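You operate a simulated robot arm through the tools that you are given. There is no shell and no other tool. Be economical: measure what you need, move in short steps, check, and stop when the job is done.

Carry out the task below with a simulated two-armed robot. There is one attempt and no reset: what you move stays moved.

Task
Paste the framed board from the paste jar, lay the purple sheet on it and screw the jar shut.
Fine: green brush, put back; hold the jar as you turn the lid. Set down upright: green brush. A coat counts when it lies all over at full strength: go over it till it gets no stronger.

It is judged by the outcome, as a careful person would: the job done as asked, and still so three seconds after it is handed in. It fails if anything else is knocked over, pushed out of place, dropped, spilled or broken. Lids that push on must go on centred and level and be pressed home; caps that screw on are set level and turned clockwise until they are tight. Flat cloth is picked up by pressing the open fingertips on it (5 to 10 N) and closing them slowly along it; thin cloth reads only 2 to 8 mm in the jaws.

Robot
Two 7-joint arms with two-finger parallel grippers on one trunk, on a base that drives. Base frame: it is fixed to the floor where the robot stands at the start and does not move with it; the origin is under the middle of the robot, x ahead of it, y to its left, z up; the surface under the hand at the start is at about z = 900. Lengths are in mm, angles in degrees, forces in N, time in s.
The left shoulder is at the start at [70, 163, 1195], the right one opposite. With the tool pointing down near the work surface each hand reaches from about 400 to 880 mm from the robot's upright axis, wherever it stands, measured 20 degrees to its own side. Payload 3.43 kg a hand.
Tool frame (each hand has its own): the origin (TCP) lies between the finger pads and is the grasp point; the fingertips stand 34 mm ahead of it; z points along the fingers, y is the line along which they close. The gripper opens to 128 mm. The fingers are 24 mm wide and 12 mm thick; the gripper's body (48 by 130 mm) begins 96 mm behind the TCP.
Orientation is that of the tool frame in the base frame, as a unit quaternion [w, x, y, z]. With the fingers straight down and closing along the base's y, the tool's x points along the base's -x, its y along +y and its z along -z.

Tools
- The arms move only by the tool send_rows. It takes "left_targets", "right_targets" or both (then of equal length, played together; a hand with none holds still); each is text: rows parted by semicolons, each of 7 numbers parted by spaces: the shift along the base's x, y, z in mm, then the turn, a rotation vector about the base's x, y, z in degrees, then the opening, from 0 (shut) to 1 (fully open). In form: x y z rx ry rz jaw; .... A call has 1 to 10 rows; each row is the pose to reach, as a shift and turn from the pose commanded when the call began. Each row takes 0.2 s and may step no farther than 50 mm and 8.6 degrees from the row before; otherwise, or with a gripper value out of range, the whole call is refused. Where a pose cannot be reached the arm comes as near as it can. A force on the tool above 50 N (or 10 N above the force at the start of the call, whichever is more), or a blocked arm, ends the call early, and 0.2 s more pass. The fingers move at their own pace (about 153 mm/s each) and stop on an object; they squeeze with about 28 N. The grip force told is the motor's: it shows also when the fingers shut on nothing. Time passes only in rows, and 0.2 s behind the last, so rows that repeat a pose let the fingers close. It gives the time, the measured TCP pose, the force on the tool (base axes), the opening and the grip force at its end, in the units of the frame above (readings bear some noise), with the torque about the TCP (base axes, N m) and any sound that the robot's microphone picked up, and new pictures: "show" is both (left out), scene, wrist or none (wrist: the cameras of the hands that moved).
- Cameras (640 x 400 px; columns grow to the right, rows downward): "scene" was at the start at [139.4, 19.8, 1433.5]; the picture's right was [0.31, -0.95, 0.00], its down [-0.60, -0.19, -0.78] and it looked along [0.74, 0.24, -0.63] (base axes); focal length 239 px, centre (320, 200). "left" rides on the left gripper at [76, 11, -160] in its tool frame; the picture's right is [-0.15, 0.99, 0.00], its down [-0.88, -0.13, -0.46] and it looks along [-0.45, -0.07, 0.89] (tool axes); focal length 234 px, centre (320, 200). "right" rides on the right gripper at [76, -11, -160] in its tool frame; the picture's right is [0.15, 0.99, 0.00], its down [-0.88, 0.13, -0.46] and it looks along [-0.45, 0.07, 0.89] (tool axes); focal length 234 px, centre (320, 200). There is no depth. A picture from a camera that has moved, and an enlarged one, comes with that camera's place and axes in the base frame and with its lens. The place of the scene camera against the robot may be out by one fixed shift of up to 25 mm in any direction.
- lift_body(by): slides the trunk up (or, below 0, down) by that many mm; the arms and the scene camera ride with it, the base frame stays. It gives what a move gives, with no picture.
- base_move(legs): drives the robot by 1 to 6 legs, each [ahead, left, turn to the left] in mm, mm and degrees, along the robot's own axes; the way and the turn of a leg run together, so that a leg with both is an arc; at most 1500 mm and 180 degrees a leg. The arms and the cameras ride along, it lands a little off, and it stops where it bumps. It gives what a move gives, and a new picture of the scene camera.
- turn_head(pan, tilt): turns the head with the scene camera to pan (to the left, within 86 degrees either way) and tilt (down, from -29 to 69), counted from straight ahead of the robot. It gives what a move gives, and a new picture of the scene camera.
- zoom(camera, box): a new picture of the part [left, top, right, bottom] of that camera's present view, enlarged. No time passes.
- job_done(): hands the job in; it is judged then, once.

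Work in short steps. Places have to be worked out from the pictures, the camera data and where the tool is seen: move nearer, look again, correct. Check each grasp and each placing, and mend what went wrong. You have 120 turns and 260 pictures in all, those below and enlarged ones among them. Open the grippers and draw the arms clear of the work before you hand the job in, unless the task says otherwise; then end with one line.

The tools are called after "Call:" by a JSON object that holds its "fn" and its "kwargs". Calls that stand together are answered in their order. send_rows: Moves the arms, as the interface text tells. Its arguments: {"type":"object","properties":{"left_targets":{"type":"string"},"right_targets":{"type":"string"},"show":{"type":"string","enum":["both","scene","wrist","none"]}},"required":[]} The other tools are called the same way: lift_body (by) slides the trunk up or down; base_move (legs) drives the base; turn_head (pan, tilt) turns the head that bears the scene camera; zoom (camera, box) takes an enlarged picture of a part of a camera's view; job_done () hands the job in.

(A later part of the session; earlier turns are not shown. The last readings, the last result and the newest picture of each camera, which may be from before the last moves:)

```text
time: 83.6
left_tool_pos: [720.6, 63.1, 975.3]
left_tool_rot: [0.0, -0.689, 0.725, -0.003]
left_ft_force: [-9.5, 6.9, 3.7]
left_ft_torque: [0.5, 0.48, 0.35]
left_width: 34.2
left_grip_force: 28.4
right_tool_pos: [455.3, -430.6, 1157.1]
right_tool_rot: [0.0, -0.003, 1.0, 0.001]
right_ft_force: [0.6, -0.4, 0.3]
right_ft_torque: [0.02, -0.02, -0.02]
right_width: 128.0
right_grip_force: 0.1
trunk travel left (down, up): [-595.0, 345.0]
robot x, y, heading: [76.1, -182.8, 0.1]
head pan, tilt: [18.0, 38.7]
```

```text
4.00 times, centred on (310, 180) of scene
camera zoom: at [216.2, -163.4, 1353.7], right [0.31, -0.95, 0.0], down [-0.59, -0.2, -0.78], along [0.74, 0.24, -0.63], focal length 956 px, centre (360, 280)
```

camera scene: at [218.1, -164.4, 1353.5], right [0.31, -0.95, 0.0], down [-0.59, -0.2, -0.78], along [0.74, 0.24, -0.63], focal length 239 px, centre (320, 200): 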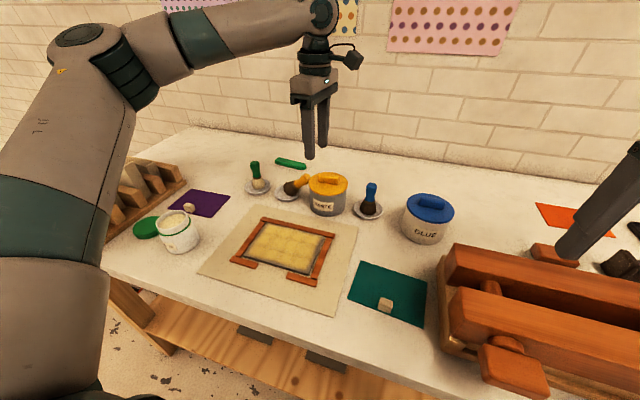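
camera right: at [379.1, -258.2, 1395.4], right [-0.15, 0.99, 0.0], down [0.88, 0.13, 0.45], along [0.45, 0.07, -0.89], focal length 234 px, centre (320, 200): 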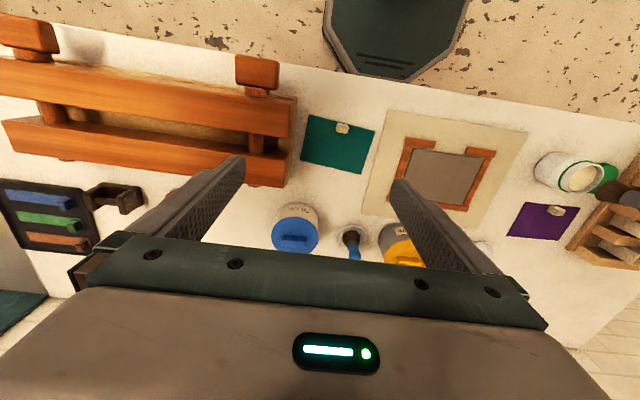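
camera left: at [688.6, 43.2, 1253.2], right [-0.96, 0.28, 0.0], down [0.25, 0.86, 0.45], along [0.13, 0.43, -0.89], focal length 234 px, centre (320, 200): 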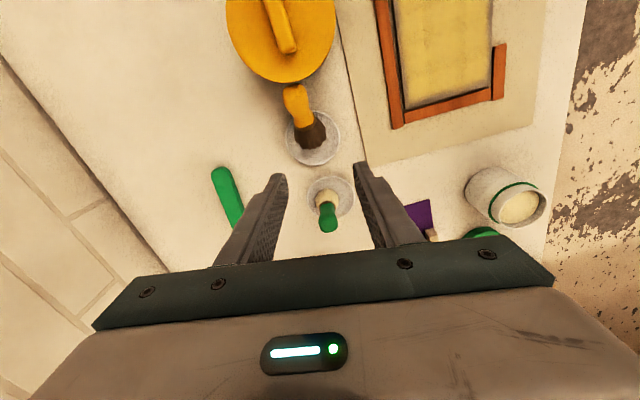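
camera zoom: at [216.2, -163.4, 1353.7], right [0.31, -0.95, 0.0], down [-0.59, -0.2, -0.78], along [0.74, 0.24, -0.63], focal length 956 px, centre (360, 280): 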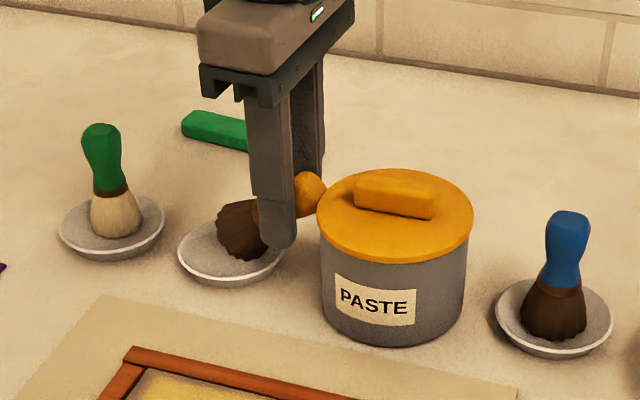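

Still catching the ferrule (34 mm). I reopen and go 8 mm higher and 4 mm toward the handle end.

Call:
{"fn": "send_rows", "kwargs": {"left_targets": "0 0 0 0 0 0 0.3; 0 0 0 0 0 0 0.4; 0 -4 8 0 0 0 0.4; 0 -4 8 0 0 0 0.3; 0 -4 8 0 0 0 0.2; 0 -4 8 0 0 0 0; 0 -4 8 0 0 0 0; 0 -4 8 0 0 0 0", "show": "none"}}

Call:
{"fn": "zoom", "kwargs": {"camera": "left", "box": [160, 80, 480, 280]}}

Call:
{"fn": "zoom", "kwargs": {"camera": "scene", "box": [230, 130, 390, 230]}}

```text
time: 85.4
left_tool_pos: [722.7, 58.3, 984.0]
left_tool_rot: [-0.001, -0.688, 0.726, -0.003]
left_ft_force: [0.4, -0.1, 0.4]
left_ft_torque: [0.0, 0.03, 0.01]
left_width: 26.9
left_grip_force: 28.2
right_tool_pos: [455.4, -429.8, 1155.1]
right_tool_rot: [-0.001, -0.003, 1.0, 0.0]
right_ft_force: [0.0, 0.3, -0.1]
right_ft_torque: [-0.02, 0.03, 0.01]
right_width: 128.2
right_grip_force: 0.0
trunk travel left (down, up): [-595.0, 345.0]
robot x, y, heading: [80.2, -186.6, 0.1]
head pan, tilt: [18.0, 38.7]
```

```text
2.00 times, centred on (320, 180) of left
camera zoom: at [706.2, -17.0, 1142.6], right [-0.98, 0.2, 0.0], down [0.18, 0.87, 0.45], along [0.09, 0.44, -0.89], focal length 468 px, centre (320, 240)
```

zoom: 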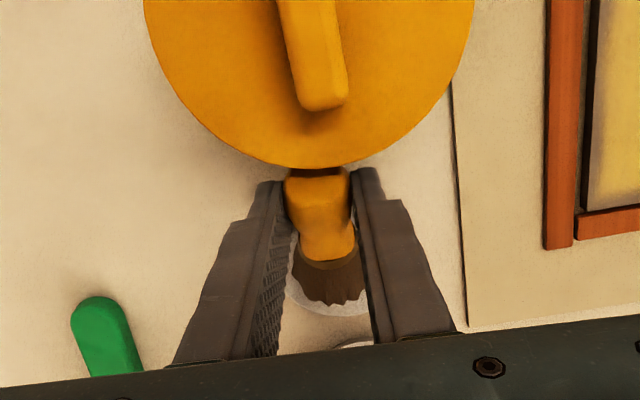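

```text
4.00 times, centred on (310, 180) of scene
camera zoom: at [217.9, -164.2, 1353.5], right [0.31, -0.95, 0.0], down [-0.59, -0.2, -0.78], along [0.74, 0.24, -0.63], focal length 956 px, centre (360, 280)
```

zoom: 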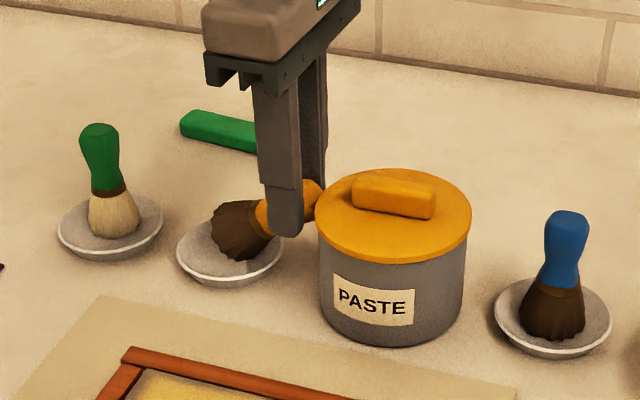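

Proper handle grip (26.9 mm). I lift and bring it over its dish, then begin turning it upright (rotation about −x).

Call:
{"fn": "send_rows", "kwargs": {"left_targets": "0 3 15 0 0 0 0; 0 10 40 0 0 0 0; 0 20 65 0 0 0 0; 0 25 65 -8 0 0 0; 0 25 65 -16 0 0 0; 0 25 65 -24 0 0 0; 0 25 65 -32 0 0 0; 0 25 65 -40 0 0 0; 0 25 65 -45 0 0 0; 0 25 65 -45 0 0 0"}}

Call:
{"fn": "zoom", "kwargs": {"camera": "scene", "box": [230, 100, 390, 230]}}

```text
time: 87.6
left_tool_pos: [720.9, 82.5, 1047.7]
left_tool_rot: [-0.265, -0.635, 0.67, -0.279]
left_ft_force: [-0.2, 0.5, -0.8]
left_ft_torque: [0.01, -0.01, -0.02]
left_width: 0.0
left_grip_force: 27.8
right_tool_pos: [456.3, -430.7, 1156.5]
right_tool_rot: [0.0, -0.002, 1.0, 0.0]
right_ft_force: [0.0, -0.1, -0.8]
right_ft_torque: [0.01, 0.02, 0.0]
right_width: 128.1
right_grip_force: 0.1
trunk travel left (down, up): [-595.0, 345.0]
robot x, y, heading: [76.7, -183.8, 0.2]
head pan, tilt: [18.0, 38.7]
camera scene: at [217.9, -164.5, 1353.5], right [0.31, -0.95, 0.0], down [-0.59, -0.2, -0.78], along [0.74, 0.24, -0.63], focal length 239 px, centre (320, 200)
camera left: at [706.4, 142.5, 1212.6], right [-0.98, 0.14, -0.14], down [0.18, 0.94, -0.3], along [0.09, -0.32, -0.94], focal length 234 px, centre (320, 200)
```

scene: 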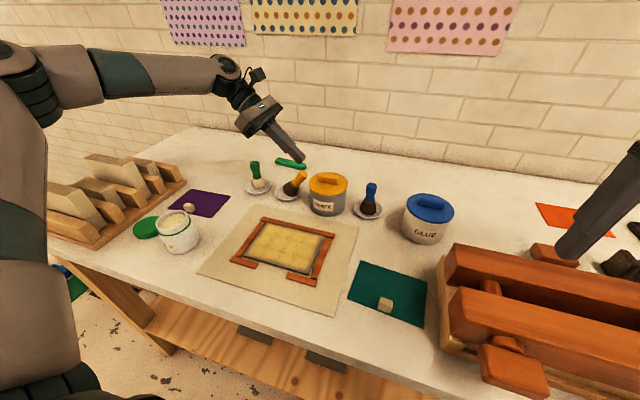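
left: 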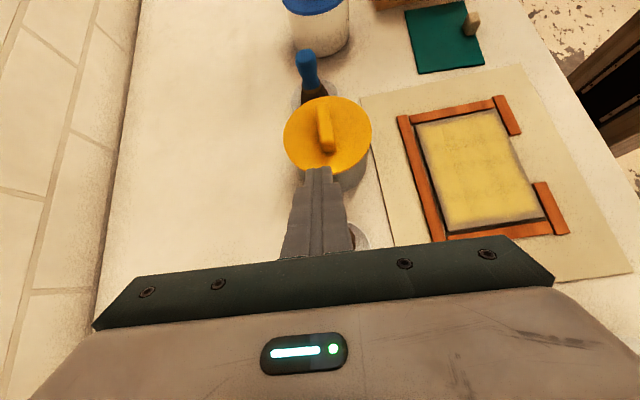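

```text
3.08 times, centred on (310, 165) of scene
camera zoom: at [217.9, -164.5, 1353.5], right [0.31, -0.95, 0.0], down [-0.59, -0.2, -0.78], along [0.74, 0.24, -0.63], focal length 735 px, centre (351, 308)
```

zoom: 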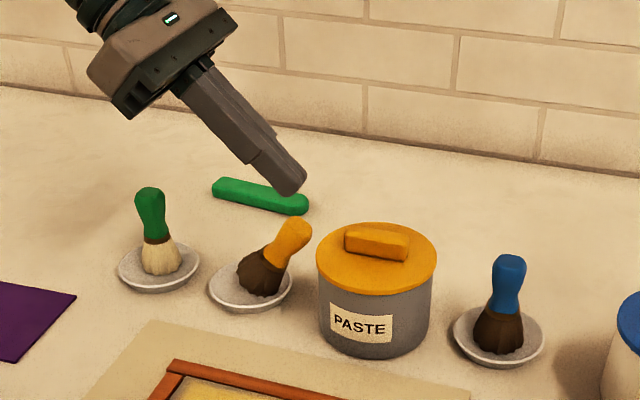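

It slipped from the fingertips but now stands much more upright. I look closely.

Call:
{"fn": "zoom", "kwargs": {"camera": "scene", "box": [270, 160, 350, 220]}}

Call:
{"fn": "zoom", "kwargs": {"camera": "left", "box": [250, 130, 410, 260]}}

```text
6.67 times, centred on (310, 190) of scene
camera zoom: at [217.9, -164.5, 1353.5], right [0.31, -0.95, 0.0], down [-0.59, -0.2, -0.78], along [0.74, 0.24, -0.63], focal length 1592 px, centre (387, 267)
```

zoom: 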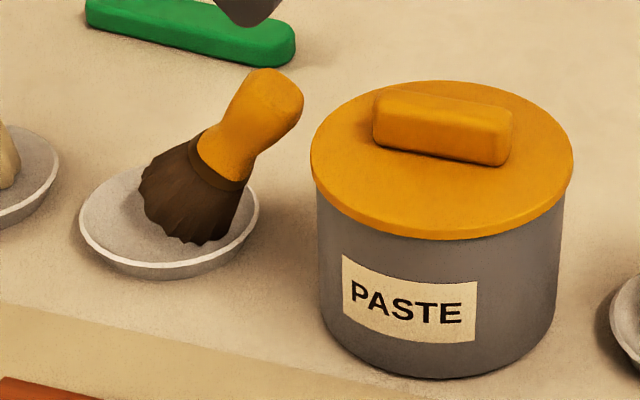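

```text
3.08 times, centred on (330, 195) of left
camera zoom: at [706.4, 142.5, 1212.6], right [-0.98, 0.14, -0.14], down [0.18, 0.94, -0.3], along [0.09, -0.32, -0.94], focal length 720 px, centre (289, 215)
```

zoom: 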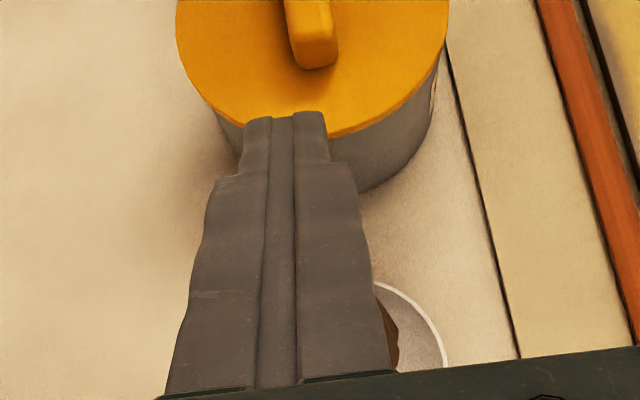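

It now rests stably against its dish rim, leaning ≈35°, clear of the jar. I bring the tool back to vertical above it and open, to look from the wrist.

Call:
{"fn": "send_rows", "kwargs": {"left_targets": "0 0 10 8 0 0 0; 0 0 10 16 0 0 0.2; 0 0 10 24 0 0 0.4; 0 0 10 32 0 0 0.4; 0 0 10 40 0 0 0.4; 0 -5 10 45 0 0 0.4; 0 -5 10 45 0 0 0.4", "show": "none"}}

Call:
{"fn": "zoom", "kwargs": {"camera": "left", "box": [160, 80, 480, 280]}}

Call:
{"fn": "zoom", "kwargs": {"camera": "scene", "box": [250, 140, 350, 220]}}

```text
time: 89.2
left_tool_pos: [721.3, 78.2, 1055.9]
left_tool_rot: [0.0, -0.689, 0.724, -0.002]
left_ft_force: [0.0, 1.2, -1.0]
left_ft_torque: [0.0, 0.02, 0.01]
left_width: 51.3
left_grip_force: 0.1
right_tool_pos: [456.0, -431.1, 1156.4]
right_tool_rot: [-0.001, -0.002, 1.0, 0.0]
right_ft_force: [-0.1, 0.1, -0.5]
right_ft_torque: [-0.01, 0.0, 0.02]
right_width: 127.6
right_grip_force: 0.1
trunk travel left (down, up): [-595.0, 345.0]
robot x, y, heading: [78.2, -185.9, 0.4]
head pan, tilt: [18.0, 38.7]
```

```text
2.00 times, centred on (320, 180) of left
camera zoom: at [706.1, 2.7, 1216.2], right [-0.98, 0.2, 0.0], down [0.18, 0.87, 0.45], along [0.09, 0.44, -0.89], focal length 468 px, centre (320, 240)
```

zoom: 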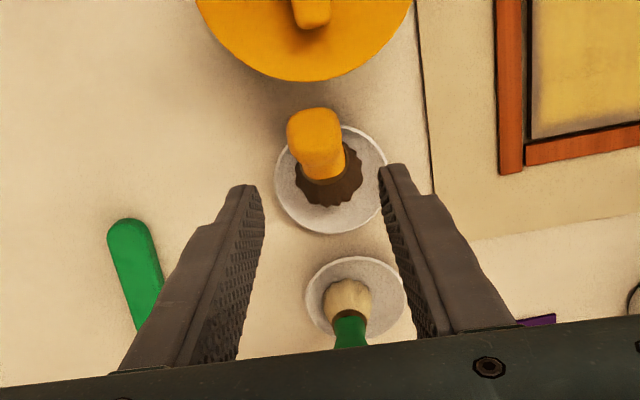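

```text
5.00 times, centred on (300, 180) of scene
camera zoom: at [217.5, -164.1, 1353.6], right [0.31, -0.95, 0.0], down [-0.59, -0.2, -0.78], along [0.74, 0.24, -0.63], focal length 1194 px, centre (420, 300)
```

zoom: 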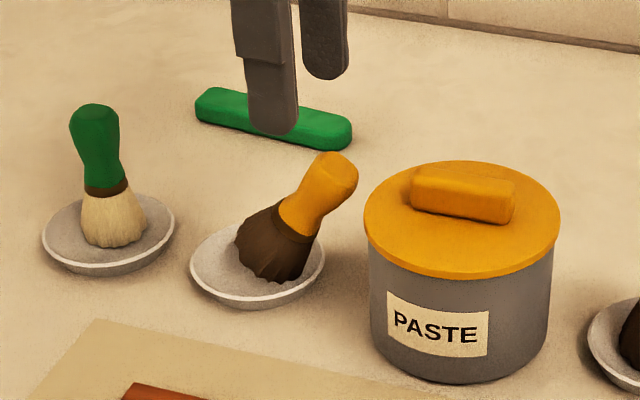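

Handle end ≈(720,58,975), ferrule ≈(723,97,940). I grip at y≈65 with TCP z≈972 so the pads cross the whole handle, clear of the ferrule; then lift a little and check.

Call:
{"fn": "send_rows", "kwargs": {"left_targets": "0 -13 -25 0 0 0 0.4; 0 -13 -50 0 0 0 0.4; 0 -13 -75 0 0 0 0.4; 0 -13 -84 0 0 0 0.4; 0 -13 -84 0 0 0 0.3; 0 -13 -84 0 0 0 0.2; 0 -13 -84 0 0 0 0; 0 -13 -84 0 0 0 0; 0 -13 -84 0 0 0 0", "show": "none"}}

Call:
{"fn": "zoom", "kwargs": {"camera": "scene", "box": [250, 140, 350, 220]}}

```text
time: 91.2
left_tool_pos: [720.7, 63.3, 972.1]
left_tool_rot: [-0.001, -0.688, 0.726, -0.001]
left_ft_force: [0.5, 0.3, 0.6]
left_ft_torque: [0.05, -0.01, -0.02]
left_width: 40.6
left_grip_force: 28.9
right_tool_pos: [455.2, -430.0, 1156.5]
right_tool_rot: [-0.001, -0.002, 1.0, 0.0]
right_ft_force: [0.0, -0.2, 0.3]
right_ft_torque: [-0.02, 0.0, 0.02]
right_width: 128.2
right_grip_force: 0.2
trunk travel left (down, up): [-595.0, 345.0]
robot x, y, heading: [76.9, -182.5, 0.1]
head pan, tilt: [18.0, 38.7]
```

```text
5.00 times, centred on (300, 180) of scene
camera zoom: at [217.9, -164.2, 1353.5], right [0.31, -0.95, 0.0], down [-0.59, -0.2, -0.78], along [0.74, 0.24, -0.63], focal length 1194 px, centre (420, 300)
```

zoom: 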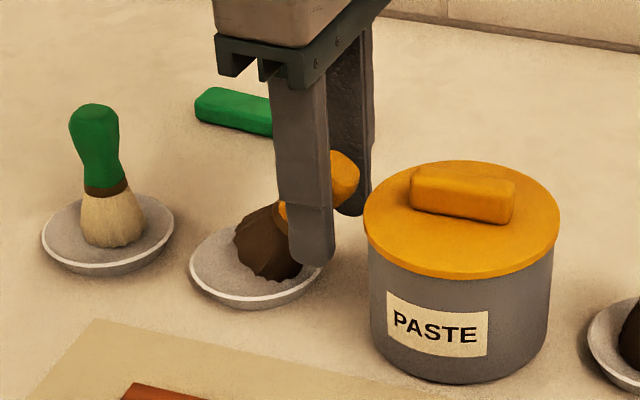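

40.6 mm again - the pads bear on the broad part near the tips. I try this pinch: lift 25 mm slightly toward +y and check that it holds.

Call:
{"fn": "send_rows", "kwargs": {"left_targets": "0 3 10 0 0 0 0; 0 8 25 0 0 0 0; 0 12 35 0 0 0 0; 0 12 35 0 0 0 0", "show": "none"}}

Call:
{"fn": "zoom", "kwargs": {"camera": "scene", "box": [250, 140, 350, 220]}}

```text
time: 92.2
left_tool_pos: [720.4, 75.9, 1006.3]
left_tool_rot: [-0.001, -0.689, 0.725, -0.002]
left_ft_force: [-0.4, 0.2, -1.0]
left_ft_torque: [-0.01, 0.0, 0.0]
left_width: 40.7
left_grip_force: 27.9
right_tool_pos: [456.6, -429.2, 1155.9]
right_tool_rot: [-0.001, -0.002, 1.0, 0.0]
right_ft_force: [-0.4, 0.7, 0.2]
right_ft_torque: [-0.02, -0.04, 0.0]
right_width: 127.8
right_grip_force: 0.2
trunk travel left (down, up): [-595.0, 345.0]
robot x, y, heading: [77.0, -185.7, 0.2]
head pan, tilt: [18.0, 38.7]
```

```text
5.00 times, centred on (300, 180) of scene
camera zoom: at [218.2, -164.1, 1353.5], right [0.31, -0.95, 0.0], down [-0.59, -0.2, -0.78], along [0.74, 0.24, -0.63], focal length 1194 px, centre (420, 300)
```

zoom: 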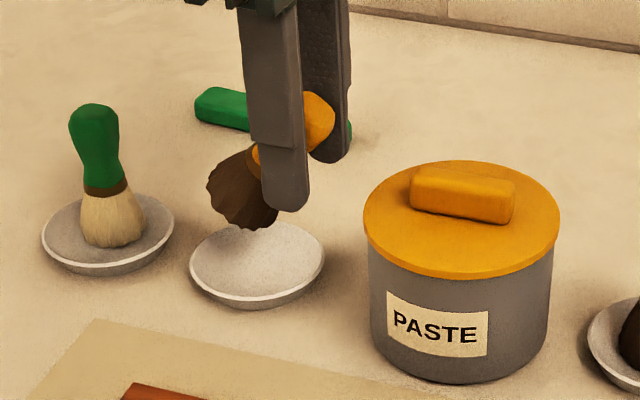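

It holds, and the dish stayed. I raise 20 mm more and rotate it upright by −45° about x.

Call:
{"fn": "send_rows", "kwargs": {"left_targets": "0 5 20 -8 0 0 0; 0 8 20 -16 0 0 0; 0 8 20 -24 0 0 0; 0 8 20 -32 0 0 0; 0 8 20 -40 0 0 0; 0 8 20 -45 0 0 0; 0 8 20 -45 0 0 0"}}

Call:
{"fn": "zoom", "kwargs": {"camera": "scene", "box": [250, 140, 350, 220]}}

```text
time: 93.8
left_tool_pos: [721.4, 85.2, 1028.3]
left_tool_rot: [-0.265, -0.635, 0.67, -0.28]
left_ft_force: [0.2, -0.4, -1.2]
left_ft_torque: [0.02, -0.04, 0.02]
left_width: 40.6
left_grip_force: 28.5
right_tool_pos: [457.1, -430.2, 1155.6]
right_tool_rot: [-0.001, -0.003, 1.0, 0.001]
right_ft_force: [-0.4, 0.0, -0.1]
right_ft_torque: [0.02, 0.03, 0.01]
right_width: 127.8
right_grip_force: 0.1
trunk travel left (down, up): [-595.0, 345.0]
robot x, y, heading: [78.1, -185.6, 0.4]
head pan, tilt: [18.0, 38.7]
camera scene: at [218.1, -164.4, 1353.5], right [0.31, -0.95, 0.0], down [-0.59, -0.2, -0.78], along [0.74, 0.24, -0.63], focal length 239 px, centre (320, 200)
camera left: at [707.0, 145.0, 1193.6], right [-0.98, 0.14, -0.14], down [0.18, 0.94, -0.3], along [0.09, -0.32, -0.94], focal length 234 px, centre (320, 200)
```

scene: 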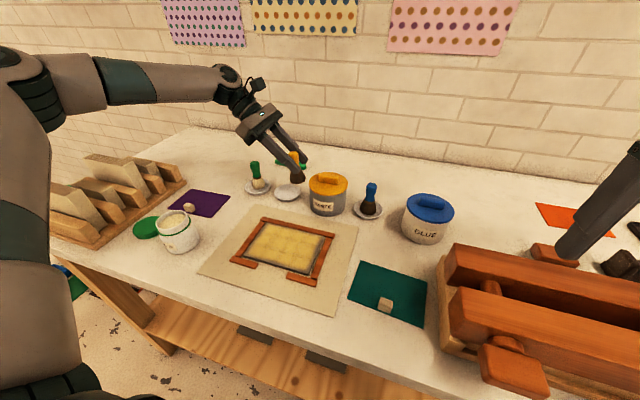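
left: 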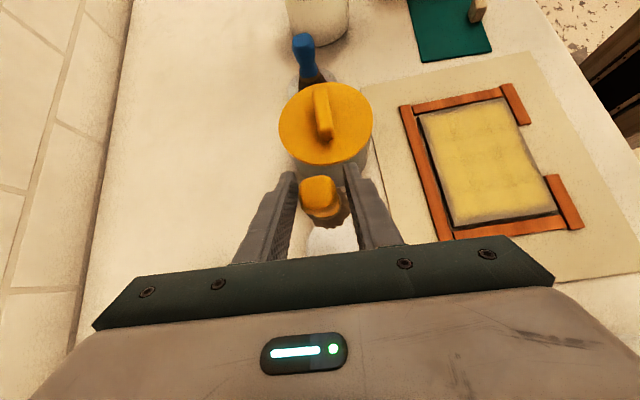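

```text
5.00 times, centred on (300, 180) of scene
camera zoom: at [218.1, -164.4, 1353.5], right [0.31, -0.95, 0.0], down [-0.59, -0.2, -0.78], along [0.74, 0.24, -0.63], focal length 1194 px, centre (420, 300)
```

zoom: 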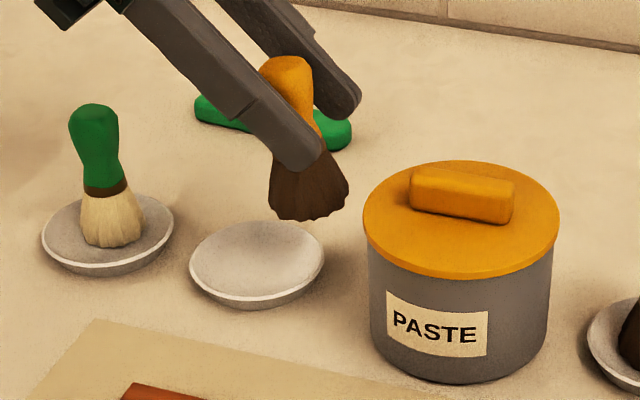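

Held and over-rotated by ≈9°. I turn back 8° and move over its dish (≈721,111), still high.

Call:
{"fn": "send_rows", "kwargs": {"left_targets": "0 23 0 4 0 0 0; 0 46 0 8 0 0 0; 0 46 0 8 0 0 0", "show": "none"}}

Call:
{"fn": "zoom", "kwargs": {"camera": "scene", "box": [250, 140, 350, 220]}}

Call:
{"fn": "zoom", "kwargs": {"camera": "left", "box": [240, 130, 440, 260]}}

```text
time: 94.6
left_tool_pos: [719.9, 130.5, 1027.4]
left_tool_rot: [-0.219, -0.652, 0.688, -0.231]
left_ft_force: [-0.5, -0.6, -1.3]
left_ft_torque: [0.01, 0.01, 0.03]
left_width: 40.7
left_grip_force: 27.9
right_tool_pos: [456.8, -429.7, 1156.1]
right_tool_rot: [-0.001, -0.003, 1.0, 0.001]
right_ft_force: [0.5, -0.6, -0.6]
right_ft_torque: [0.02, -0.03, 0.02]
right_width: 128.2
right_grip_force: 0.0
trunk travel left (down, up): [-595.0, 345.0]
robot x, y, heading: [77.7, -186.3, 0.4]
head pan, tilt: [18.0, 38.7]
```

```text
5.00 times, centred on (300, 180) of scene
camera zoom: at [218.3, -164.0, 1353.5], right [0.31, -0.95, 0.0], down [-0.59, -0.2, -0.78], along [0.74, 0.24, -0.63], focal length 1194 px, centre (420, 300)
```

zoom: 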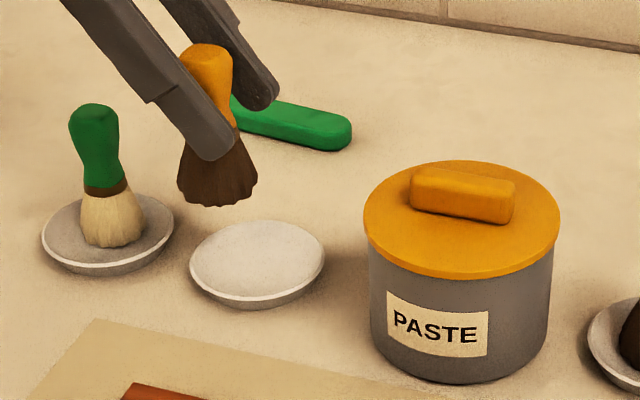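

```text
3.08 times, centred on (340, 195) of left
camera zoom: at [705.0, 167.3, 1200.7], right [-0.98, 0.16, -0.12], down [0.18, 0.97, -0.16], along [0.09, -0.18, -0.98], focal length 720 px, centre (258, 215)
```

zoom: 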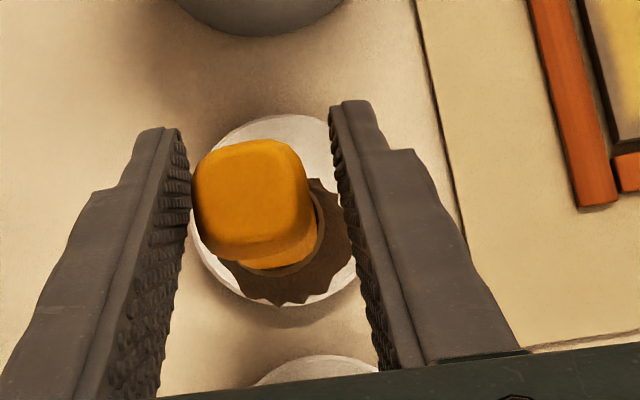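

Nearly upright; brush at ≈(718,135), dish at ≈(722,112). I move −23 in y, +3 in x, and lower most of the way.

Call:
{"fn": "send_rows", "kwargs": {"left_targets": "2 -12 0 0 0 0 0; 3 -23 0 0 0 0 0; 3 -23 -20 0 0 0 0; 3 -23 -38 0 0 0 0; 3 -23 -45 0 0 0 0; 3 -23 -45 0 0 0 0", "show": "none"}}

Call:
{"fn": "zoom", "kwargs": {"camera": "scene", "box": [250, 140, 350, 220]}}

Call:
{"fn": "zoom", "kwargs": {"camera": "left", "box": [240, 130, 440, 260]}}

```text
time: 96.0
left_tool_pos: [724.8, 107.5, 983.0]
left_tool_rot: [-0.219, -0.652, 0.688, -0.232]
left_ft_force: [-0.7, 0.4, -0.4]
left_ft_torque: [-0.04, 0.0, -0.02]
left_width: 40.7
left_grip_force: 27.6
right_tool_pos: [457.4, -430.0, 1155.9]
right_tool_rot: [0.0, -0.003, 1.0, 0.001]
right_ft_force: [-0.3, -0.5, 0.6]
right_ft_torque: [-0.01, 0.0, 0.01]
right_width: 127.8
right_grip_force: 0.0
trunk travel left (down, up): [-595.0, 345.0]
robot x, y, heading: [76.7, -188.9, 0.3]
head pan, tilt: [18.0, 38.7]
```

```text
5.00 times, centred on (300, 180) of scene
camera zoom: at [218.1, -164.1, 1353.5], right [0.31, -0.95, 0.0], down [-0.59, -0.2, -0.78], along [0.74, 0.24, -0.63], focal length 1194 px, centre (420, 300)
```

zoom: 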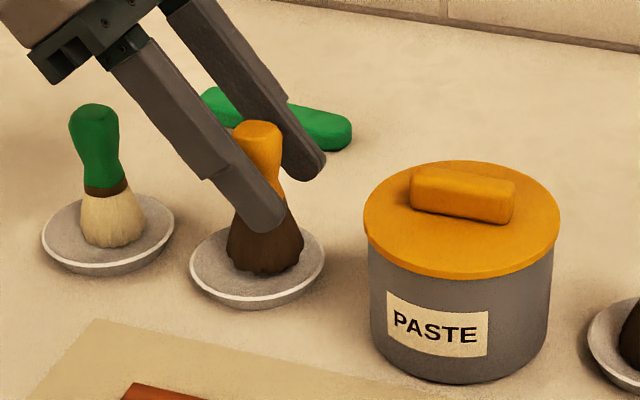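

```text
3.08 times, centred on (340, 195) of left
camera zoom: at [709.6, 144.0, 1155.6], right [-0.98, 0.16, -0.12], down [0.18, 0.97, -0.16], along [0.09, -0.18, -0.98], focal length 720 px, centre (258, 215)
```

zoom: 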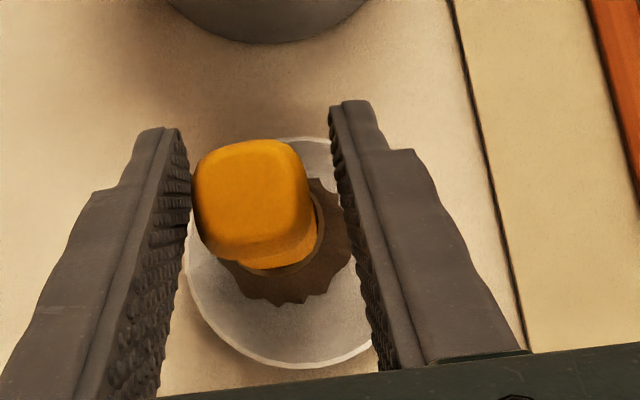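

Aligned with the dish. I lower in fine steps to contact.

Call:
{"fn": "send_rows", "kwargs": {"left_targets": "-1 1 -3 0 0 0 0; -1 1 -6 0 0 0 0; -1 1 -8 0 0 0 0; -1 1 -10 0 0 0 0; -1 1 -10 0 0 0 0", "show": "none"}}

Call:
{"fn": "zoom", "kwargs": {"camera": "scene", "box": [250, 140, 350, 220]}}

```text
time: 97.2
left_tool_pos: [721.6, 108.4, 975.1]
left_tool_rot: [-0.217, -0.653, 0.687, -0.233]
left_ft_force: [-0.2, 5.5, 10.2]
left_ft_torque: [0.5, -0.21, 0.07]
left_width: 40.4
left_grip_force: 28.1
right_tool_pos: [456.0, -430.8, 1155.7]
right_tool_rot: [-0.001, -0.002, 1.0, 0.0]
right_ft_force: [0.6, -0.4, 0.6]
right_ft_torque: [0.0, -0.01, 0.01]
right_width: 128.2
right_grip_force: 0.0
trunk travel left (down, up): [-595.0, 345.0]
robot x, y, heading: [79.9, -182.3, 0.3]
head pan, tilt: [18.0, 38.7]
```

```text
5.00 times, centred on (300, 180) of scene
camera zoom: at [216.7, -163.9, 1353.8], right [0.31, -0.95, 0.0], down [-0.59, -0.2, -0.78], along [0.74, 0.24, -0.63], focal length 1194 px, centre (420, 300)
```

zoom: 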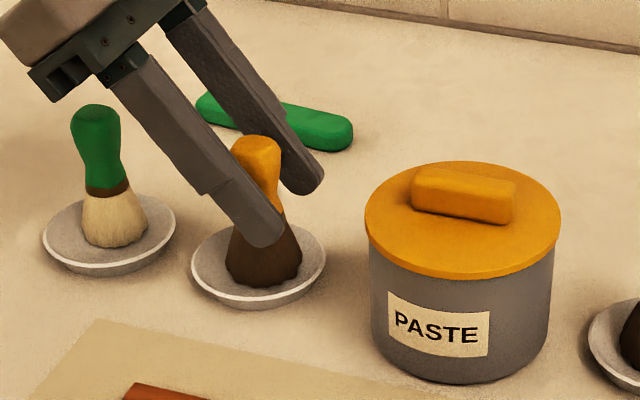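

Contact (10 N), upright. I release slowly, then rise straight up.

Call:
{"fn": "send_rows", "kwargs": {"left_targets": "0 0 1 0 0 0 0.33; 0 0 1 0 0 0 0.36; 0 0 1 0 0 0 0.42; 0 0 1 0 0 0 0.5; 0 0 1 0 0 0 0.55; 0 0 20 0 0 0 0.55; 0 0 55 0 0 0 0.55; 0 0 95 0 0 0 0.55"}}

Call:
{"fn": "zoom", "kwargs": {"camera": "scene", "box": [230, 140, 370, 220]}}

```text
time: 99.0
left_tool_pos: [722.7, 108.9, 1072.3]
left_tool_rot: [-0.219, -0.652, 0.688, -0.231]
left_ft_force: [0.0, 0.0, 0.9]
left_ft_torque: [0.03, 0.0, 0.05]
left_width: 70.2
left_grip_force: 0.1
right_tool_pos: [456.8, -430.8, 1156.1]
right_tool_rot: [-0.001, -0.002, 1.0, 0.0]
right_ft_force: [-0.1, -0.2, 0.1]
right_ft_torque: [0.03, -0.01, -0.02]
right_width: 127.9
right_grip_force: 0.1
trunk travel left (down, up): [-595.0, 345.0]
robot x, y, heading: [78.4, -181.4, 0.3]
head pan, tilt: [18.0, 38.7]
camera scene: at [217.4, -164.9, 1353.5], right [0.31, -0.95, 0.0], down [-0.59, -0.2, -0.78], along [0.74, 0.24, -0.63], focal length 239 px, centre (320, 200)
camera left: at [707.4, 145.4, 1243.4], right [-0.98, 0.16, -0.12], down [0.18, 0.97, -0.16], along [0.09, -0.18, -0.98], focal length 234 px, centre (320, 200)
```

scene: 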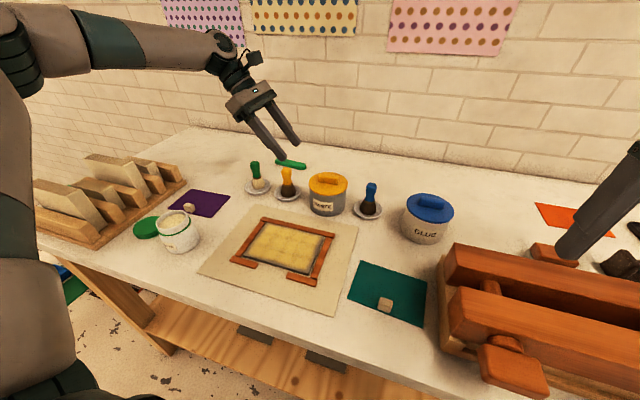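
left: 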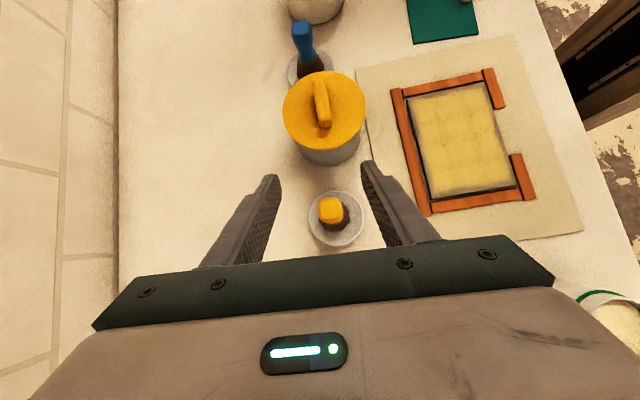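

```text
4.57 times, centred on (300, 180) of scene
camera zoom: at [217.4, -164.9, 1353.5], right [0.31, -0.95, 0.0], down [-0.59, -0.2, -0.78], along [0.74, 0.24, -0.63], focal length 1092 px, centre (411, 291)
```

zoom: 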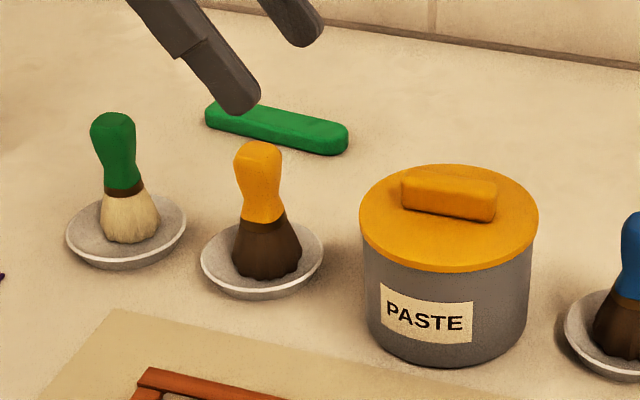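

Orange brush is upright in its dish again. Next the purple sheet: I untilt the hand and move above its little grip block at ≈(567,333), jaws closing along x.

Call:
{"fn": "send_rows", "kwargs": {"left_targets": "-5 0 20 8 0 0 0.5; -15 10 30 16 0 0 0.5; -30 25 30 24 0 0 0.5; -50 55 30 32 0 0 0.5; -72 95 30 37 0 0 0.5; -95 135 20 37 0 0 0.5; -118 172 10 37 0 0 0.5; -140 205 0 37 0 0 0.5; -156 224 -10 37 0 0 0.5; -156 224 -20 37 0 0 0.5"}}

Call:
{"fn": "zoom", "kwargs": {"camera": "left", "box": [160, 60, 480, 260]}}

```text
time: 101.2
left_tool_pos: [566.3, 333.0, 1047.1]
left_tool_rot: [-0.001, -0.688, 0.726, -0.002]
left_ft_force: [0.7, -0.8, 0.7]
left_ft_torque: [0.01, 0.01, 0.0]
left_width: 64.1
left_grip_force: 0.0
right_tool_pos: [457.2, -430.2, 1155.4]
right_tool_rot: [-0.001, -0.003, 1.0, -0.001]
right_ft_force: [0.2, -0.5, 0.2]
right_ft_torque: [0.0, 0.03, 0.0]
right_width: 127.9
right_grip_force: 0.1
trunk travel left (down, up): [-595.0, 345.0]
robot x, y, heading: [75.8, -184.3, 0.4]
head pan, tilt: [18.0, 38.7]
camera scene: at [218.5, -164.4, 1353.5], right [0.31, -0.95, 0.0], down [-0.59, -0.2, -0.78], along [0.74, 0.24, -0.63], focal length 239 px, centre (320, 200)
camera left: at [550.8, 258.0, 1205.3], right [-0.98, 0.2, 0.0], down [0.18, 0.87, 0.45], along [0.09, 0.44, -0.89], focal length 234 px, centre (320, 200)
```

scene: 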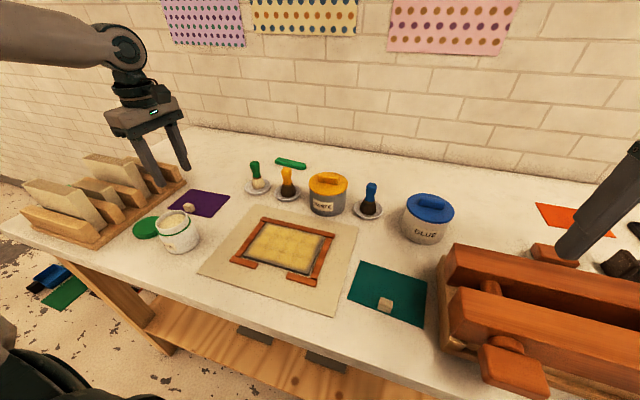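
left: 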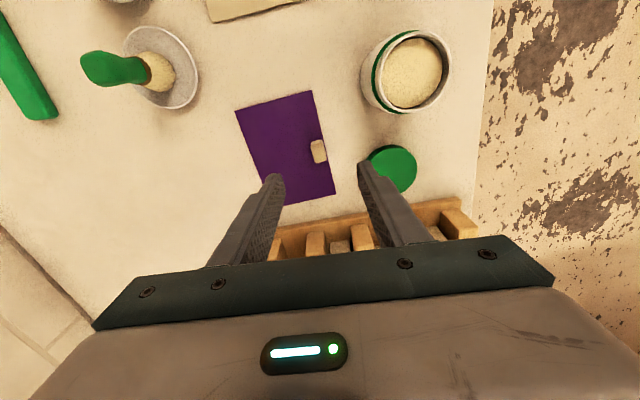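

```text
2.00 times, centred on (320, 160) of left
camera zoom: at [550.8, 258.0, 1205.3], right [-0.98, 0.2, 0.0], down [0.18, 0.87, 0.45], along [0.09, 0.44, -0.89], focal length 468 px, centre (320, 280)
```

zoom: 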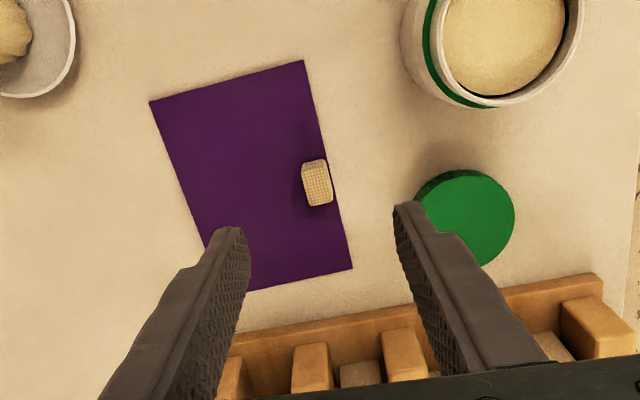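

Grip block at ≈(567.5,332), 15 mm wide along x, block top ≈918; sheet turned ≈+2°. I align yaw by +5° and descend to TCP z≈941.

Call:
{"fn": "send_rows", "kwargs": {"left_targets": "1 -1 -30 0 0 5 0.35; 1 -1 -65 0 0 5 0.35; 1 -1 -90 0 0 5 0.35; 1 -1 -100 0 0 5 0.35; 1 -1 -106 0 0 5 0.35; 1 -1 -106 0 0 5 0.35", "show": "none"}}

Call:
{"fn": "zoom", "kwargs": {"camera": "left", "box": [160, 60, 480, 260]}}

```text
time: 102.6
left_tool_pos: [567.1, 330.9, 942.8]
left_tool_rot: [0.001, 0.719, -0.695, 0.001]
left_ft_force: [0.7, -0.3, 0.6]
left_ft_torque: [-0.02, 0.0, -0.04]
left_width: 44.9
left_grip_force: 0.1
right_tool_pos: [455.7, -430.4, 1156.0]
right_tool_rot: [-0.001, -0.003, 1.0, 0.0]
right_ft_force: [-0.6, -0.1, -0.1]
right_ft_torque: [0.04, -0.01, 0.03]
right_width: 128.0
right_grip_force: 0.1
trunk travel left (down, up): [-595.0, 345.0]
robot x, y, heading: [76.5, -181.7, 0.5]
head pan, tilt: [18.0, 38.7]
```

```text
2.00 times, centred on (320, 160) of left
camera zoom: at [558.7, 255.8, 1102.0], right [-0.99, 0.11, 0.0], down [0.1, 0.89, 0.45], along [0.05, 0.45, -0.89], focal length 468 px, centre (320, 280)
```

zoom: 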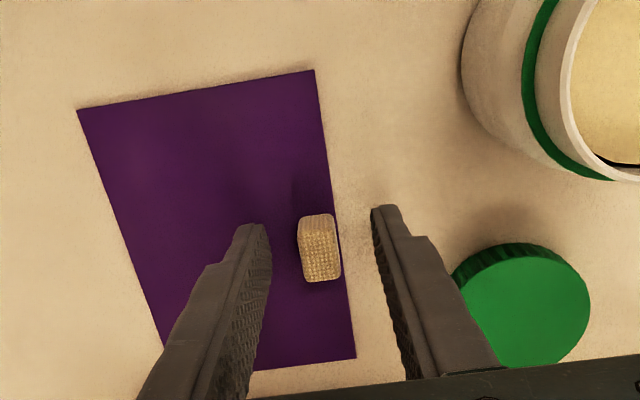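

Block is between the fingertips. I lower 3 mm and close.

Call:
{"fn": "send_rows", "kwargs": {"left_targets": "0 2 -3 0 0 0 0.35; 0 2 -3 0 0 0 0.2; 0 2 -3 0 0 0 0.1; 0 2 -3 0 0 0 0; 0 2 -3 0 0 0 0; 0 2 -3 0 0 0 0", "show": "none"}}

```text
time: 104.0
left_tool_pos: [567.3, 333.1, 940.0]
left_tool_rot: [0.002, 0.719, -0.695, 0.001]
left_ft_force: [0.1, 0.1, 0.0]
left_ft_torque: [-0.02, 0.02, -0.01]
left_width: 14.5
left_grip_force: 27.1
right_tool_pos: [457.3, -430.8, 1156.0]
right_tool_rot: [0.0, -0.002, 1.0, 0.001]
right_ft_force: [0.5, -0.1, -0.4]
right_ft_torque: [0.01, -0.02, -0.03]
right_width: 128.1
right_grip_force: 0.1
trunk travel left (down, up): [-595.0, 345.0]
robot x, y, heading: [74.8, -183.1, 0.1]
head pan, tilt: [18.0, 38.7]
```

Block gripped (14.5 mm). I lift slowly and look whether the sheet comes along.

Call:
{"fn": "send_rows", "kwargs": {"left_targets": "0 0 8 0 0 0 0; 0 0 25 0 0 0 0; 0 0 60 0 0 0 0; 0 0 90 0 0 0 0; 0 0 90 0 0 0 0"}}

Call:
{"fn": "zoom", "kwargs": {"camera": "scene", "box": [120, 140, 280, 260]}}

```text
time: 105.2
left_tool_pos: [567.3, 335.3, 1030.3]
left_tool_rot: [0.001, 0.719, -0.695, 0.001]
left_ft_force: [1.4, 0.0, -0.3]
left_ft_torque: [-0.04, 0.04, 0.0]
left_width: 14.7
left_grip_force: 28.3
right_tool_pos: [456.7, -430.7, 1156.2]
right_tool_rot: [-0.001, -0.003, 1.0, 0.0]
right_ft_force: [0.5, -0.4, 0.0]
right_ft_torque: [0.0, 0.0, -0.05]
right_width: 128.0
right_grip_force: 0.1
trunk travel left (down, up): [-595.0, 345.0]
robot x, y, heading: [79.5, -182.5, 0.5]
head pan, tilt: [18.0, 38.7]
camera scene: at [218.3, -163.6, 1353.4], right [0.31, -0.95, 0.0], down [-0.59, -0.2, -0.78], along [0.74, 0.24, -0.63], focal length 239 px, centre (320, 200)
camera left: at [559.3, 260.2, 1189.6], right [-0.99, 0.11, 0.0], down [0.1, 0.89, 0.45], along [0.05, 0.45, -0.89], focal length 234 px, centre (320, 200)
```

scene: 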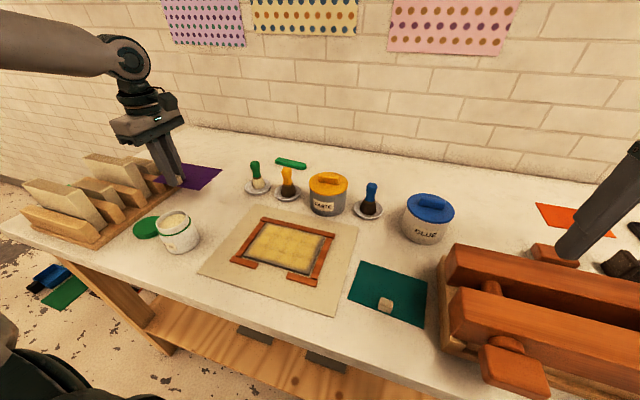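
left: 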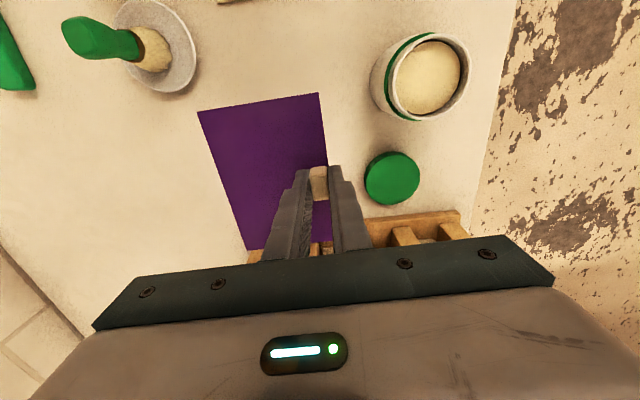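

```text
3.33 times, centred on (200, 200) of scene
camera zoom: at [218.3, -163.6, 1353.4], right [0.31, -0.95, 0.0], down [-0.59, -0.2, -0.78], along [0.74, 0.24, -0.63], focal length 796 px, centre (720, 200)
```

zoom: 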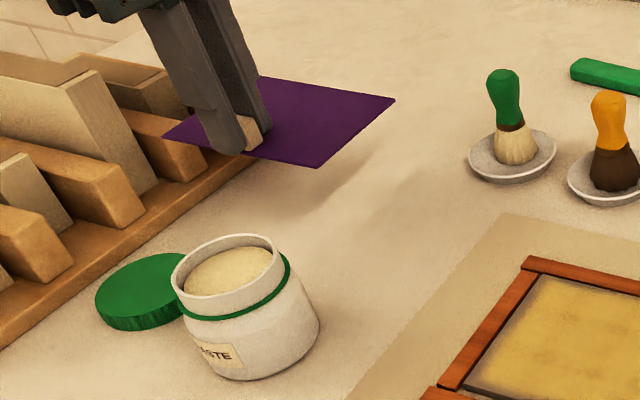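

The sheet is stiff and comes up level. I carry it: first −y at x≈567 (clear of jar and brushes), then toward the board centre, turning −2°.

Call:
{"fn": "send_rows", "kwargs": {"left_targets": "0 -40 15 0 0 0 0; 0 -85 20 0 0 0 0; 0 -130 20 0 0 0 0; 0 -175 20 0 0 0 0; -15 -215 20 0 0 0 0; -40 -250 20 0 0 -1 0; -65 -280 20 0 0 -2 0; -79 -300 20 0 0 -2 0; -79 -300 20 0 0 -2 0"}}

Call:
{"fn": "zoom", "kwargs": {"camera": "scene", "box": [190, 170, 370, 320]}}

```text
time: 107.2
left_tool_pos: [486.2, 34.0, 1050.5]
left_tool_rot: [-0.001, -0.706, 0.708, -0.001]
left_ft_force: [0.3, 0.8, -0.3]
left_ft_torque: [-0.01, 0.02, 0.02]
left_width: 14.5
left_grip_force: 27.6
right_tool_pos: [455.9, -430.8, 1157.4]
right_tool_rot: [-0.002, -0.003, 1.0, 0.0]
right_ft_force: [0.1, 0.6, -0.6]
right_ft_torque: [0.0, 0.0, -0.01]
right_width: 128.3
right_grip_force: 0.1
trunk travel left (down, up): [-595.0, 345.0]
robot x, y, heading: [80.9, -180.8, 0.4]
head pan, tilt: [18.0, 38.7]
camera scene: at [217.8, -163.7, 1353.5], right [0.31, -0.95, 0.0], down [-0.59, -0.2, -0.78], along [0.74, 0.24, -0.63], focal length 239 px, centre (320, 200)
camera left: at [474.3, -41.2, 1209.5], right [-0.99, 0.15, 0.0], down [0.13, 0.88, 0.45], along [0.07, 0.45, -0.89], focal length 234 px, centre (320, 200)
```

scene: 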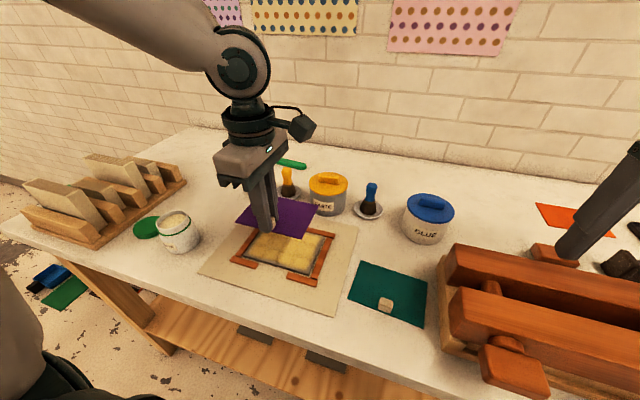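
left: 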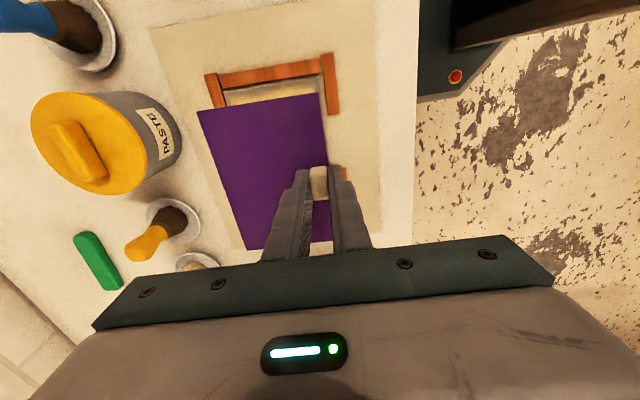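

```text
2.67 times, centred on (280, 245) of scene
camera zoom: at [217.8, -163.7, 1353.5], right [0.31, -0.95, 0.0], down [-0.59, -0.2, -0.78], along [0.74, 0.24, -0.63], focal length 637 px, centre (427, 80)
```

zoom: 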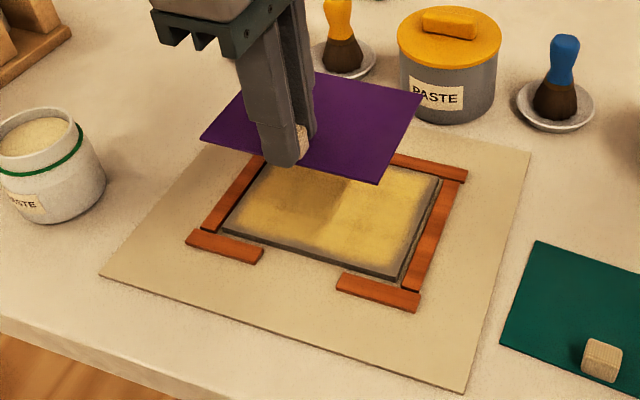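

Over the board. I lower to TCP z≈965 (sheet ≈15 mm above board) and check alignment.

Call:
{"fn": "send_rows", "kwargs": {"left_targets": "0 0 -40 0 0 0 0; 0 0 -75 0 0 0 0; 0 0 -85 0 0 0 0; 0 0 -85 0 0 0 0", "show": "none"}}

Call:
{"fn": "zoom", "kwargs": {"camera": "scene", "box": [205, 210, 355, 310]}}

Call:
{"fn": "zoom", "kwargs": {"camera": "left", "box": [120, 0, 420, 260]}}

```text
time: 108.2
left_tool_pos: [486.9, 33.5, 965.1]
left_tool_rot: [-0.001, -0.707, 0.708, -0.002]
left_ft_force: [0.4, 0.3, 0.0]
left_ft_torque: [-0.04, 0.03, 0.0]
left_width: 14.6
left_grip_force: 28.4
right_tool_pos: [456.5, -430.2, 1155.8]
right_tool_rot: [-0.001, -0.003, 1.0, 0.001]
right_ft_force: [-0.1, 0.1, -0.6]
right_ft_torque: [0.01, 0.01, 0.0]
right_width: 128.0
right_grip_force: 0.1
trunk travel left (down, up): [-595.0, 345.0]
robot x, y, heading: [80.3, -185.8, 0.1]
head pan, tilt: [18.0, 38.7]
```

```text
4.00 times, centred on (280, 260) of scene
camera zoom: at [218.0, -164.1, 1353.5], right [0.31, -0.95, 0.0], down [-0.59, -0.2, -0.78], along [0.74, 0.24, -0.63], focal length 956 px, centre (480, -40)
```

zoom: 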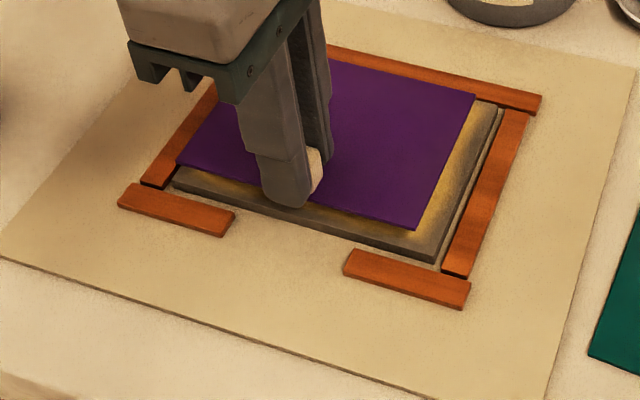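

```text
1.54 times, centred on (270, 130) of left
camera zoom: at [475.5, -41.5, 1123.3], right [-0.99, 0.15, 0.0], down [0.13, 0.88, 0.45], along [0.07, 0.45, -0.89], focal length 360 px, centre (397, 308)
```

zoom: 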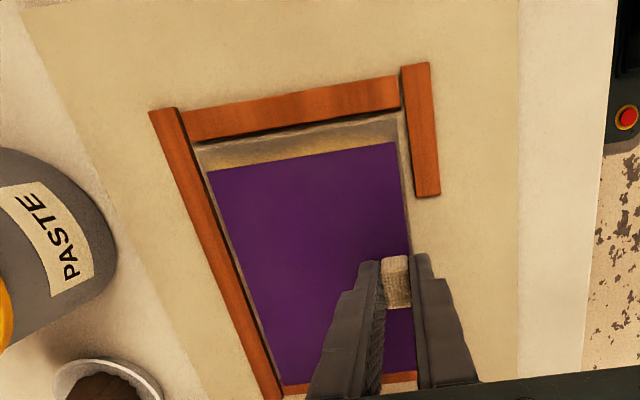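

Sheet ≈ x 479–576, y −34…104; board centre ≈(530.5,33.5). I shift +3, −1.5 and lower to contact.

Call:
{"fn": "send_rows", "kwargs": {"left_targets": "3 -1.5 -5 0 0 0 0; 3 -1.5 -11 0 0 0 0; 3 -1.5 -14 0 0 0 0; 3 -1.5 -16 0 0 0 0; 3 -1.5 -17 0 0 0 0; 3 -1.5 -17 0 0 0 0", "show": "none"}}

Call:
{"fn": "zoom", "kwargs": {"camera": "scene", "box": [205, 210, 355, 310]}}

```text
time: 109.6
left_tool_pos: [491.3, 32.6, 950.0]
left_tool_rot: [-0.001, 0.707, -0.707, 0.004]
left_ft_force: [-0.4, 5.0, 29.6]
left_ft_torque: [0.16, -0.04, 0.06]
left_width: 14.5
left_grip_force: 28.2
right_tool_pos: [454.0, -430.3, 1157.9]
right_tool_rot: [0.0, -0.003, 1.0, 0.0]
right_ft_force: [-0.1, 0.3, 0.2]
right_ft_torque: [-0.02, 0.04, 0.01]
right_width: 127.8
right_grip_force: 0.0
trunk travel left (down, up): [-595.0, 345.0]
robot x, y, heading: [75.7, -184.8, 0.2]
head pan, tilt: [18.0, 38.7]
```

```text
4.00 times, centred on (280, 260) of scene
camera zoom: at [215.8, -164.5, 1354.0], right [0.31, -0.95, 0.0], down [-0.59, -0.2, -0.78], along [0.74, 0.25, -0.62], focal length 956 px, centre (480, -40)
```

zoom: 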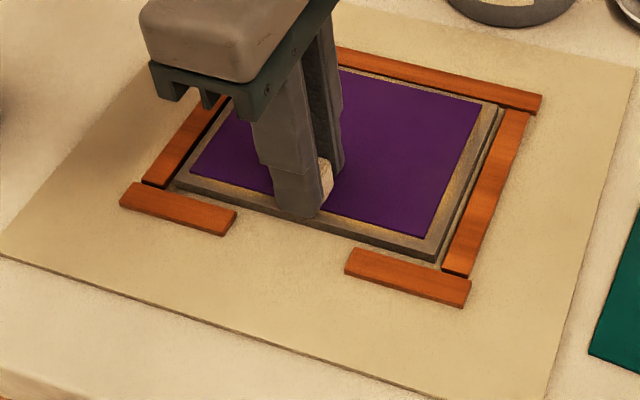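

Beautifully centred, pressed on. I ease off, open and rise.

Call:
{"fn": "send_rows", "kwargs": {"left_targets": "0 0 1.5 0 0 0 0; 0 0 1.5 0 0 0 0.2; 0 0 1.5 0 0 0 0.35; 0 0 1.5 0 0 0 0.4; 0 0 20 0 0 0 0.4; 0 0 60 0 0 0 0.4; 0 0 105 0 0 0 0.4; 0 0 150 0 0 0 0.4", "show": "none"}}

Call:
{"fn": "zoom", "kwargs": {"camera": "scene", "box": [130, 160, 370, 320]}}

```text
time: 111.4
left_tool_pos: [491.1, 28.7, 1097.9]
left_tool_rot: [0.001, 0.708, -0.707, 0.0]
left_ft_force: [-0.7, -1.2, -0.4]
left_ft_torque: [0.03, 0.01, -0.03]
left_width: 51.3
left_grip_force: 0.1
right_tool_pos: [455.1, -429.8, 1157.6]
right_tool_rot: [0.0, -0.003, 1.0, 0.0]
right_ft_force: [0.1, -0.4, 0.0]
right_ft_torque: [0.04, -0.02, 0.01]
right_width: 127.9
right_grip_force: 0.1
trunk travel left (down, up): [-595.0, 345.0]
robot x, y, heading: [79.6, -181.9, 0.3]
head pan, tilt: [18.0, 38.7]
```

```text
2.50 times, centred on (250, 240) of scene
camera zoom: at [217.1, -164.6, 1353.5], right [0.31, -0.95, 0.0], down [-0.59, -0.2, -0.78], along [0.74, 0.24, -0.63], focal length 597 px, centre (495, 100)
```

zoom: 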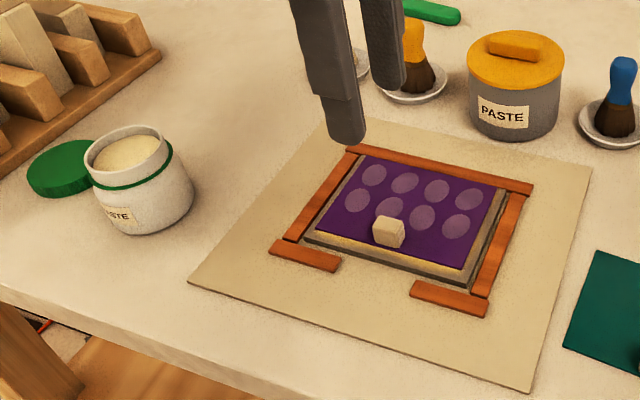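

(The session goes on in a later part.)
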